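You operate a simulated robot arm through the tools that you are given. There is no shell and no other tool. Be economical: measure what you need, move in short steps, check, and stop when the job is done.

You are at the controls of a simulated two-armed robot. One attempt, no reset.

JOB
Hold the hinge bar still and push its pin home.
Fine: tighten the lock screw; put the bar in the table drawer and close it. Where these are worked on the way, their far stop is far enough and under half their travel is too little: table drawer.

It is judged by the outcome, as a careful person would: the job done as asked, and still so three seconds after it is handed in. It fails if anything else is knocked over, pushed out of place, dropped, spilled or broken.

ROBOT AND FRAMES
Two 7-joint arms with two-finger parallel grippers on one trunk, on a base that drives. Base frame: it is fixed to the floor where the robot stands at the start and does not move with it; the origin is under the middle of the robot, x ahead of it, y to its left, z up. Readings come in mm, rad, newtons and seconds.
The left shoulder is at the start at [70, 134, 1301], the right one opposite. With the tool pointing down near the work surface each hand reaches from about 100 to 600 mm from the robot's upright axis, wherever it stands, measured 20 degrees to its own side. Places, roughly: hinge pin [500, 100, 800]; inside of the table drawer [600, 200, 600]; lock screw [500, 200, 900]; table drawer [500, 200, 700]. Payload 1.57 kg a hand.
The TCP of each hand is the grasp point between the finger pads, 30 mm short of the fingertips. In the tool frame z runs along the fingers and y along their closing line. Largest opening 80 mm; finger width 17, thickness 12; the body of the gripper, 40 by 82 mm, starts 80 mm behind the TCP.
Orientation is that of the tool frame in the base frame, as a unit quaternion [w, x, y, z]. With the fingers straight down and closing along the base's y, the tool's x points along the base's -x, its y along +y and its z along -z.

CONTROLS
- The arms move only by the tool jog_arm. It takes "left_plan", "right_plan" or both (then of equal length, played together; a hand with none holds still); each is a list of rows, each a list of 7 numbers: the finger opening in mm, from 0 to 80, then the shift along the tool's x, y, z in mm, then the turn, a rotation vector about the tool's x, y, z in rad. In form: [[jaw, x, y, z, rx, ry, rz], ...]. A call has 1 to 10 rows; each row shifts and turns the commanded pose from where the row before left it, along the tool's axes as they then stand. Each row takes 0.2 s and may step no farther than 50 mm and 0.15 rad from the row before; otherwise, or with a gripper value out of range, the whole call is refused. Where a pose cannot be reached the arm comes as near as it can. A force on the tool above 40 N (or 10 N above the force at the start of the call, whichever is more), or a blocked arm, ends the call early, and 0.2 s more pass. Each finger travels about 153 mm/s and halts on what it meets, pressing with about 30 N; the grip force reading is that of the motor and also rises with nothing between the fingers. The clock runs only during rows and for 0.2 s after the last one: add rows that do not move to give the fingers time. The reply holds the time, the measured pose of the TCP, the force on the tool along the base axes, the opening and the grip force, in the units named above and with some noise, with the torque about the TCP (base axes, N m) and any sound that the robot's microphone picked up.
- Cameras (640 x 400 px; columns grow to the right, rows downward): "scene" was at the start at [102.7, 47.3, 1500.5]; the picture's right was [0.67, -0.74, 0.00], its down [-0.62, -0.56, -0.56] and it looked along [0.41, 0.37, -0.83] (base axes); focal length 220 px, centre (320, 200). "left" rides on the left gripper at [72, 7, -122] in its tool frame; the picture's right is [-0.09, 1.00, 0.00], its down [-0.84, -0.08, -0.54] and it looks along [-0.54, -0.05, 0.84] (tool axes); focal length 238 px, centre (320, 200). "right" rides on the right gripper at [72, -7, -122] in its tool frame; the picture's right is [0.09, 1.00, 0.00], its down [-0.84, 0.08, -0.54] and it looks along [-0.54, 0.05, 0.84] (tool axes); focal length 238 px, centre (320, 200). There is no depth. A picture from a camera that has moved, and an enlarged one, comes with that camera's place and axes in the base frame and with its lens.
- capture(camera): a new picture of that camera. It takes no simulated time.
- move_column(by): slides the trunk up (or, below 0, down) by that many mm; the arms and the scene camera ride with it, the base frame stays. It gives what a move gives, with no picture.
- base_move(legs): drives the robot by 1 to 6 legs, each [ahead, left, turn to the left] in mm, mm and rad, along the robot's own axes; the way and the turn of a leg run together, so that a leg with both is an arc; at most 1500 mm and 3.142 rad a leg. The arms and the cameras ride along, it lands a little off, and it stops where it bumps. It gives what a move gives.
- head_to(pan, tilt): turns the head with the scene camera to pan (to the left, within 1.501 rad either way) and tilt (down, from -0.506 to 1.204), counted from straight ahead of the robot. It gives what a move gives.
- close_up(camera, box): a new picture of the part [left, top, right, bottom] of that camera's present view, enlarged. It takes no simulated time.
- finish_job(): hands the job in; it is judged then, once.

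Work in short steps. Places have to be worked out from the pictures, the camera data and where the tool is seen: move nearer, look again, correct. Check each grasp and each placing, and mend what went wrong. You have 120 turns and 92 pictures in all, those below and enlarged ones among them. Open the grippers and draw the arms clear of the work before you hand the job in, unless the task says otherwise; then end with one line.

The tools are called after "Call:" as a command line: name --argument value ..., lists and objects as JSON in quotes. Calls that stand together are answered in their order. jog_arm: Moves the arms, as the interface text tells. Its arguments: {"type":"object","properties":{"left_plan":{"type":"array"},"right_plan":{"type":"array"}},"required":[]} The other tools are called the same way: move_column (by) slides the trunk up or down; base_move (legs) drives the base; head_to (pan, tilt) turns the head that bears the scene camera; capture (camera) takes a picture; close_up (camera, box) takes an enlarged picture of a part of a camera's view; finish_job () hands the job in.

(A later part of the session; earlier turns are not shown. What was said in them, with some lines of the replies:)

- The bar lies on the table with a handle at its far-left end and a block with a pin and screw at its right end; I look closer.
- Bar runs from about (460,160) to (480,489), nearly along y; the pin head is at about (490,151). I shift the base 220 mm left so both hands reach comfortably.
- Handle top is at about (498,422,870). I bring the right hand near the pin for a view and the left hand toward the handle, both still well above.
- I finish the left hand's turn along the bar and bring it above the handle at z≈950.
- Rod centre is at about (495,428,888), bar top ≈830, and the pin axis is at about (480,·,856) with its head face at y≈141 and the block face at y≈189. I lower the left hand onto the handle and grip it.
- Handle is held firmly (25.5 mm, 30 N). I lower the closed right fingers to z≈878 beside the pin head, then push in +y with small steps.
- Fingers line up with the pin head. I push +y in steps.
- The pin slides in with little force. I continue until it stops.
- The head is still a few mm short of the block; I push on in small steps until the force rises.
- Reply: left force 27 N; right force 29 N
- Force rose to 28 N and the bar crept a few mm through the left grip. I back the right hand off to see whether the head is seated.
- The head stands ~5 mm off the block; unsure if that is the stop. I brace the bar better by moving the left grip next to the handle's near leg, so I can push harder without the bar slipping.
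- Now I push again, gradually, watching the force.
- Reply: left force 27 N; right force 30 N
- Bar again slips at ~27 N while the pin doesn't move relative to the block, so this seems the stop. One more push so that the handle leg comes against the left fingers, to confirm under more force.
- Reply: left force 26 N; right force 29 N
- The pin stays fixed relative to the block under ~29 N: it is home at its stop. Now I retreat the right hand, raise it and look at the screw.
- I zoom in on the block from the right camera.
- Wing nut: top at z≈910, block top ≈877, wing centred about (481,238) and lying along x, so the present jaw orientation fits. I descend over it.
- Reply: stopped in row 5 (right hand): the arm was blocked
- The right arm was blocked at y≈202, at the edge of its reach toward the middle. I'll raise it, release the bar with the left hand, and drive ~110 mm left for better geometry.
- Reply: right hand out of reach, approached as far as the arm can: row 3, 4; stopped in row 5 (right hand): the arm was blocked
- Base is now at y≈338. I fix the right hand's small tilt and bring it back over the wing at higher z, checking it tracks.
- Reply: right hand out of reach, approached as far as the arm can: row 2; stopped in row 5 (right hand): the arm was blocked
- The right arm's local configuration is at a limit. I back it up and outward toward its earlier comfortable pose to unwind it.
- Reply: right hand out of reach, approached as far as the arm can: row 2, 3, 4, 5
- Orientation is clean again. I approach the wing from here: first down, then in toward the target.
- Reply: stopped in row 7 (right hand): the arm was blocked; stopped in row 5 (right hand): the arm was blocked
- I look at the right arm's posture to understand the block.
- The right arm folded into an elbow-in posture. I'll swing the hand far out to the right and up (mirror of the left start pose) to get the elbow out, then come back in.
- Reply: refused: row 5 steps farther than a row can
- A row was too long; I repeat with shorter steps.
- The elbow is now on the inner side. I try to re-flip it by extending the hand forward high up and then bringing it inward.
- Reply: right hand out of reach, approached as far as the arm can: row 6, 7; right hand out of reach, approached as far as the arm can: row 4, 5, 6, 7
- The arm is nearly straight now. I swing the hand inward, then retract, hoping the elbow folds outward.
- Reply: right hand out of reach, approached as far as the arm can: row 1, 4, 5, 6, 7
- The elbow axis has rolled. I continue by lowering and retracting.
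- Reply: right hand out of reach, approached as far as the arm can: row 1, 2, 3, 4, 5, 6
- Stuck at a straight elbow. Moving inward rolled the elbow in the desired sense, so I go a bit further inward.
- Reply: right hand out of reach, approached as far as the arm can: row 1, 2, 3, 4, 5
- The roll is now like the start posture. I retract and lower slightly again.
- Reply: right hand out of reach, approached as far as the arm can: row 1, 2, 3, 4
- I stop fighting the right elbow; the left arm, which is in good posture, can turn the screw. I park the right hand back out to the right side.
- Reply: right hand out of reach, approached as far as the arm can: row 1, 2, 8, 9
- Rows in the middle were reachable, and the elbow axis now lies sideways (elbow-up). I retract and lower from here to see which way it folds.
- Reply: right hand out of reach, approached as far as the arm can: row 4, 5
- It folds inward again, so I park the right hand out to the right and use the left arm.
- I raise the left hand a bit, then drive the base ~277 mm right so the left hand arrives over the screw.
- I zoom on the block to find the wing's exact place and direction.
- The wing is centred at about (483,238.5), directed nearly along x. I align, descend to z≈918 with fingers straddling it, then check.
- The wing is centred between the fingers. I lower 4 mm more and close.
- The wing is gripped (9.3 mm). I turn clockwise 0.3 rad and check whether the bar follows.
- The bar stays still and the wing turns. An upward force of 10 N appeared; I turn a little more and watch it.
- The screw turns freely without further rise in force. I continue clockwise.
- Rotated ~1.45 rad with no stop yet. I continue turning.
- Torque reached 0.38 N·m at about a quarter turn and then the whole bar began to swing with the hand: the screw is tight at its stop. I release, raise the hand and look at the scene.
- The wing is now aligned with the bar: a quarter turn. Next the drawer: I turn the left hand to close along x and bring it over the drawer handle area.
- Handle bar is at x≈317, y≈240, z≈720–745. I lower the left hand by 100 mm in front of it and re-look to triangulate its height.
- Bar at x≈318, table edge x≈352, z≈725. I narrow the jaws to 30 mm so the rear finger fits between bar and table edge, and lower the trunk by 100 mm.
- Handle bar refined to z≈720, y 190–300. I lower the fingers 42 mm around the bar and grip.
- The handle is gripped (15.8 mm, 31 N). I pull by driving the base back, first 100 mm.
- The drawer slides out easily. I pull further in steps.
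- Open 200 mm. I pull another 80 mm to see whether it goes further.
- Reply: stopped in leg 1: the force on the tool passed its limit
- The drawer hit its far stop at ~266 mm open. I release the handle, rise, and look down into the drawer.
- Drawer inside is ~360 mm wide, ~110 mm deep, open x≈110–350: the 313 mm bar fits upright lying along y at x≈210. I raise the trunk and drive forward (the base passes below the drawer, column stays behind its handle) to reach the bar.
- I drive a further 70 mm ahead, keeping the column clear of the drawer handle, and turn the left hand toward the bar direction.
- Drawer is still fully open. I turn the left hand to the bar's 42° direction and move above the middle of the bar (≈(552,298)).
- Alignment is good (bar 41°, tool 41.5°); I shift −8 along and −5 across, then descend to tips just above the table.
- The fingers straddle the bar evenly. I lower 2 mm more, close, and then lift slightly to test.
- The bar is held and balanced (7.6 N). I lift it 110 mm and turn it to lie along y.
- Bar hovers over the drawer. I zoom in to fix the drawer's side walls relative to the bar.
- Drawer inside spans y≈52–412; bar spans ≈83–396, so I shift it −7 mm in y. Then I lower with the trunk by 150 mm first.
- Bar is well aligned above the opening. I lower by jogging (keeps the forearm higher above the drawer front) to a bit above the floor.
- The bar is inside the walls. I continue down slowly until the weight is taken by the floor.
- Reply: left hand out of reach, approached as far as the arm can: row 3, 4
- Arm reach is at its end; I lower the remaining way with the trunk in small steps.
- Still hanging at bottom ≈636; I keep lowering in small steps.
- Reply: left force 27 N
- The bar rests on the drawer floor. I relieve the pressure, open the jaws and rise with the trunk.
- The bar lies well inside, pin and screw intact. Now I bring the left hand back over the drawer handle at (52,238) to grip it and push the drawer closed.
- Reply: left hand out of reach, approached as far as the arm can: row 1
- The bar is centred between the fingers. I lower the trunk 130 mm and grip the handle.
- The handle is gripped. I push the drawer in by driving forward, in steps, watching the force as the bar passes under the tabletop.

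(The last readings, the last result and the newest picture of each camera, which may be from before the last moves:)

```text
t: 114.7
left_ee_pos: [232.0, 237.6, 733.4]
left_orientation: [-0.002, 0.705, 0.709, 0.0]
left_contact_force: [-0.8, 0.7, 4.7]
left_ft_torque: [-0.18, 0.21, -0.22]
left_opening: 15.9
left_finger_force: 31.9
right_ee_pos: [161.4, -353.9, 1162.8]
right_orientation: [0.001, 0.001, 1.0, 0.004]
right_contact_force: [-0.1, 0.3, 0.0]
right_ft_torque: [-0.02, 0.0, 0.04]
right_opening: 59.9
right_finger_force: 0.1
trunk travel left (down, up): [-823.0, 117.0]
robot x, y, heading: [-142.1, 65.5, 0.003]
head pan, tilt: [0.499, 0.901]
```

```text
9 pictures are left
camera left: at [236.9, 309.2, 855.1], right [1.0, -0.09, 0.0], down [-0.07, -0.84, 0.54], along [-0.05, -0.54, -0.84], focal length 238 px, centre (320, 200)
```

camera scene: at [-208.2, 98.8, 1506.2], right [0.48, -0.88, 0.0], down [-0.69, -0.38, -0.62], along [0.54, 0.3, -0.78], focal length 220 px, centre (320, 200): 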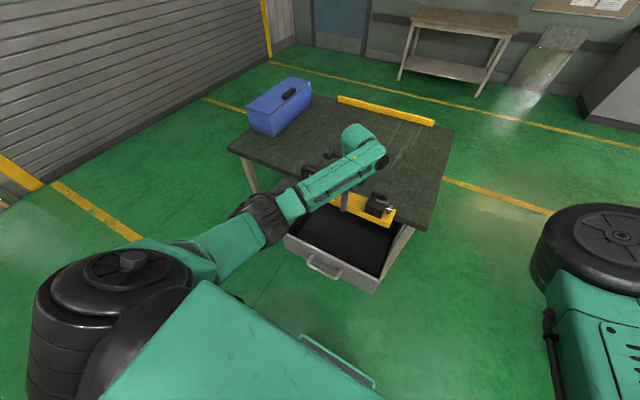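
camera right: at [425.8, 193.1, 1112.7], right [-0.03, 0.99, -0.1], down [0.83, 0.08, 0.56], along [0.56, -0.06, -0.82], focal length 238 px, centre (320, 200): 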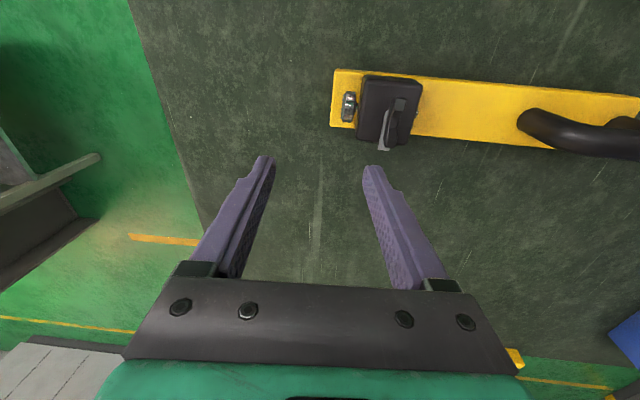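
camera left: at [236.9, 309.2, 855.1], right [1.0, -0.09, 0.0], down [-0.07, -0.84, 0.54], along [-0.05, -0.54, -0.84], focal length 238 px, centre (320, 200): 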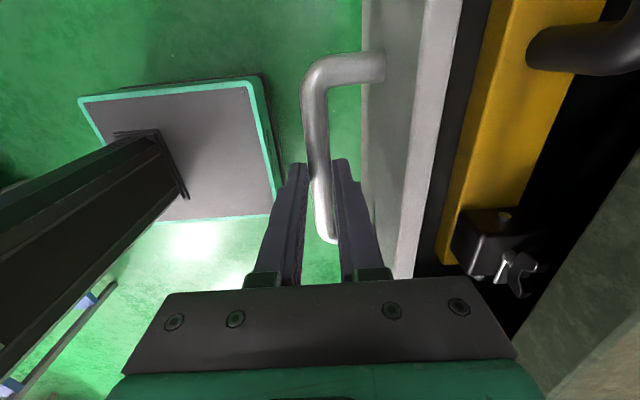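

The bar passes under the top without contact. I continue to the closed position (x≈317).

Call:
base_move --legs '[[60, 0, 0]]'

Call:
base_move --legs '[[28, 0, 0]]'

Call:
capture --camera "left"

```text
t: 115.6
left_ee_pos: [287.7, 238.0, 732.4]
left_orientation: [-0.002, 0.706, 0.708, 0.0]
left_contact_force: [-1.7, 3.1, 7.6]
left_ft_torque: [0.15, 0.19, -0.19]
left_opening: 15.7
left_finger_force: 31.6
right_ee_pos: [218.2, -353.2, 1163.8]
right_orientation: [0.002, 0.001, 1.0, 0.003]
right_contact_force: [0.0, 0.2, 0.1]
right_ft_torque: [0.02, -0.02, 0.0]
right_opening: 59.7
right_finger_force: 0.0
trunk travel left (down, up): [-823.0, 117.0]
robot x, y, heading: [-86.1, 62.5, 0.002]
head pan, tilt: [0.499, 0.901]
```

```text
t: 116.5
left_ee_pos: [319.8, 236.8, 729.5]
left_orientation: [-0.005, 0.707, 0.708, -0.003]
left_contact_force: [-6.9, 0.0, -2.0]
left_ft_torque: [0.11, -0.07, -0.09]
left_opening: 15.7
left_finger_force: 31.8
right_ee_pos: [252.5, -354.1, 1162.0]
right_orientation: [0.0, 0.001, 1.0, 0.004]
right_contact_force: [0.0, -0.5, -0.6]
right_ft_torque: [0.0, 0.0, 0.0]
right_opening: 59.7
right_finger_force: 0.1
trunk travel left (down, up): [-823.0, 117.0]
robot x, y, heading: [-56.3, 63.7, 0.004]
head pan, tilt: [0.499, 0.901]
```

```text
8 pictures are left
camera left: at [327.3, 308.7, 852.6], right [1.0, -0.09, -0.01], down [-0.07, -0.84, 0.54], along [-0.06, -0.54, -0.84], focal length 238 px, centre (320, 200)
```

left: 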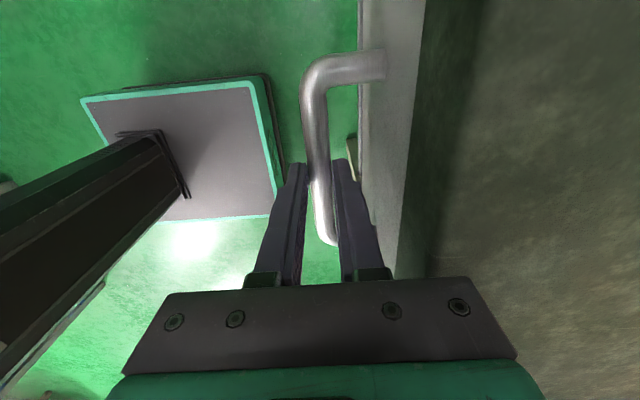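

The drawer is back at its stop (x≈319, view identical to the closed one). I open the jaws slightly, rise straight up and draw the base back.

Call:
jog_arm --left_plan '[[26, 0, 0, 0, 0, 0, 0], [30, 0, 0, 0, 0, 0, 0], [30, 0, 0, 0, 0, 0, 0], [30, 0, 0, -15, 0, 0, 0], [30, 0, 0, -25, 0, 0, 0], [30, 0, 0, -30, 0, 0, 0], [30, 0, 0, -40, 0, 0, 0], [30, 0, 0, -40, 0, 0, 0], [30, 0, 0, 0, 0, 0, 0]]'

Call:
move_column --by 90

Call:
base_move --legs '[[-250, 0, 0]]'

Call:
capture --camera "scene"

Call:
close_up --camera "left" --box '[200, 0, 640, 275]'

```text
t: 118.5
left_ee_pos: [320.8, 236.3, 883.6]
left_orientation: [-0.004, 0.706, 0.708, -0.002]
left_contact_force: [-0.9, -0.4, -0.9]
left_ft_torque: [-0.01, 0.02, 0.03]
left_opening: 29.9
left_finger_force: 0.0
right_ee_pos: [251.4, -353.0, 1162.1]
right_orientation: [0.0, 0.001, 1.0, 0.004]
right_contact_force: [-0.1, -0.6, -0.1]
right_ft_torque: [0.01, 0.0, -0.02]
right_opening: 59.8
right_finger_force: 0.1
trunk travel left (down, up): [-823.0, 117.0]
robot x, y, heading: [-55.4, 65.2, 0.003]
head pan, tilt: [0.499, 0.901]
```

```text
t: 119.7
left_ee_pos: [320.5, 237.0, 973.2]
left_orientation: [-0.003, 0.707, 0.708, -0.002]
left_contact_force: [0.2, 1.2, 0.4]
left_ft_torque: [-0.02, 0.0, 0.01]
left_opening: 30.0
left_finger_force: 0.2
right_ee_pos: [251.7, -354.7, 1252.3]
right_orientation: [0.0, 0.001, 1.0, 0.004]
right_contact_force: [-0.2, 0.7, 0.1]
right_ft_torque: [0.0, -0.03, 0.02]
right_opening: 59.6
right_finger_force: 0.1
trunk travel left (down, up): [-913.0, 27.0]
robot x, y, heading: [-57.3, 60.9, 0.003]
head pan, tilt: [0.499, 0.901]
```

```text
t: 121.5
left_ee_pos: [75.6, 237.6, 972.1]
left_orientation: [-0.005, 0.705, 0.709, -0.004]
left_contact_force: [-0.1, -0.9, -0.4]
left_ft_torque: [-0.02, -0.05, -0.02]
left_opening: 30.0
left_finger_force: 0.1
right_ee_pos: [10.9, -353.3, 1251.6]
right_orientation: [-0.001, -0.001, 1.0, 0.004]
right_contact_force: [0.0, -0.3, 0.9]
right_ft_torque: [0.06, 0.01, 0.01]
right_opening: 59.9
right_finger_force: 0.0
trunk travel left (down, up): [-913.0, 27.0]
robot x, y, heading: [-305.0, 66.2, 0.006]
head pan, tilt: [0.499, 0.901]
```

```text
7 pictures are left
camera scene: at [-181.7, 98.4, 1544.1], right [0.48, -0.88, 0.0], down [-0.69, -0.38, -0.62], along [0.54, 0.3, -0.79], focal length 220 px, centre (320, 200)
```

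scene: 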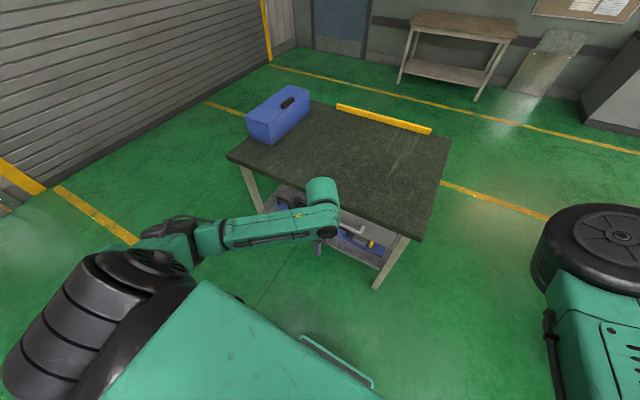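

```text
1.45 times, centred on (420, 138) of left
camera zoom: at [83.5, 309.2, 1095.1], right [1.0, -0.09, -0.01], down [-0.07, -0.84, 0.54], along [-0.06, -0.54, -0.84], focal length 347 px, centre (174, 291)
```

zoom: 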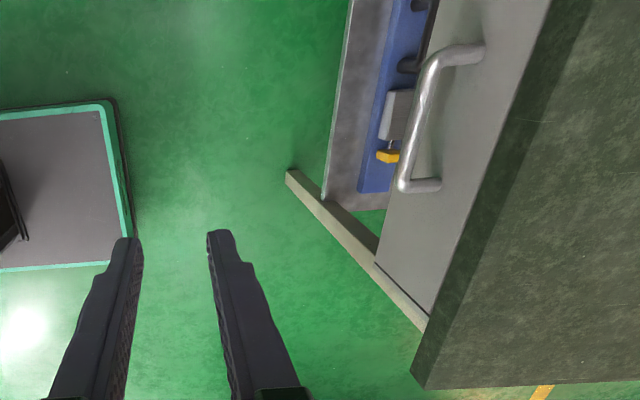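

The drawer is shut, with the bar inside, and nothing else has moved. I open both grippers fully with the arms clear.

Call:
jog_arm --left_plan '[[80, 0, 0, -20, 0, 0, 0], [80, 0, 0, 0, 0, 0, 0]]' --right_plan '[[80, 0, 0, 0, 0, 0, 0], [80, 0, 0, 0, 0, 0, 0]]'

Call:
close_up --camera "scene" --box '[220, 80, 460, 300]'

```text
t: 122.1
left_ee_pos: [74.4, 239.1, 994.0]
left_orientation: [-0.005, 0.704, 0.71, -0.003]
left_contact_force: [0.1, -0.5, 0.4]
left_ft_torque: [0.0, 0.02, 0.01]
left_opening: 80.0
left_finger_force: 0.0
right_ee_pos: [9.9, -353.7, 1250.5]
right_orientation: [0.0, -0.001, 1.0, 0.003]
right_contact_force: [-0.7, 1.0, 0.2]
right_ft_torque: [0.01, 0.02, -0.01]
right_opening: 80.2
right_finger_force: 0.0
trunk travel left (down, up): [-913.0, 27.0]
robot x, y, heading: [-301.8, 61.7, 0.01]
head pan, tilt: [0.499, 0.901]
```

```text
1.82 times, centred on (340, 190) of scene
camera zoom: at [-183.5, 98.4, 1544.3], right [0.48, -0.88, 0.0], down [-0.69, -0.38, -0.62], along [0.54, 0.3, -0.78], focal length 401 px, centre (284, 218)
```

zoom: 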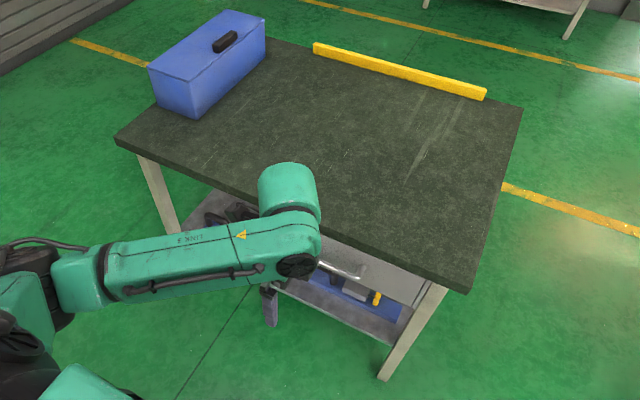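

Drawer closed, table clear, grippers open and away from the work; I hand the job in.

Call:
finish_job

```text
The job is handed in.
```

The pin is pushed in to its stop, the lock screw is turned a quarter turn to its stop, and the bar is in the closed drawer. Two caveats: the bar slipped about 20 mm through the left grip while I pushed the pin, and it swung about 45° on the table as the screw came tight.
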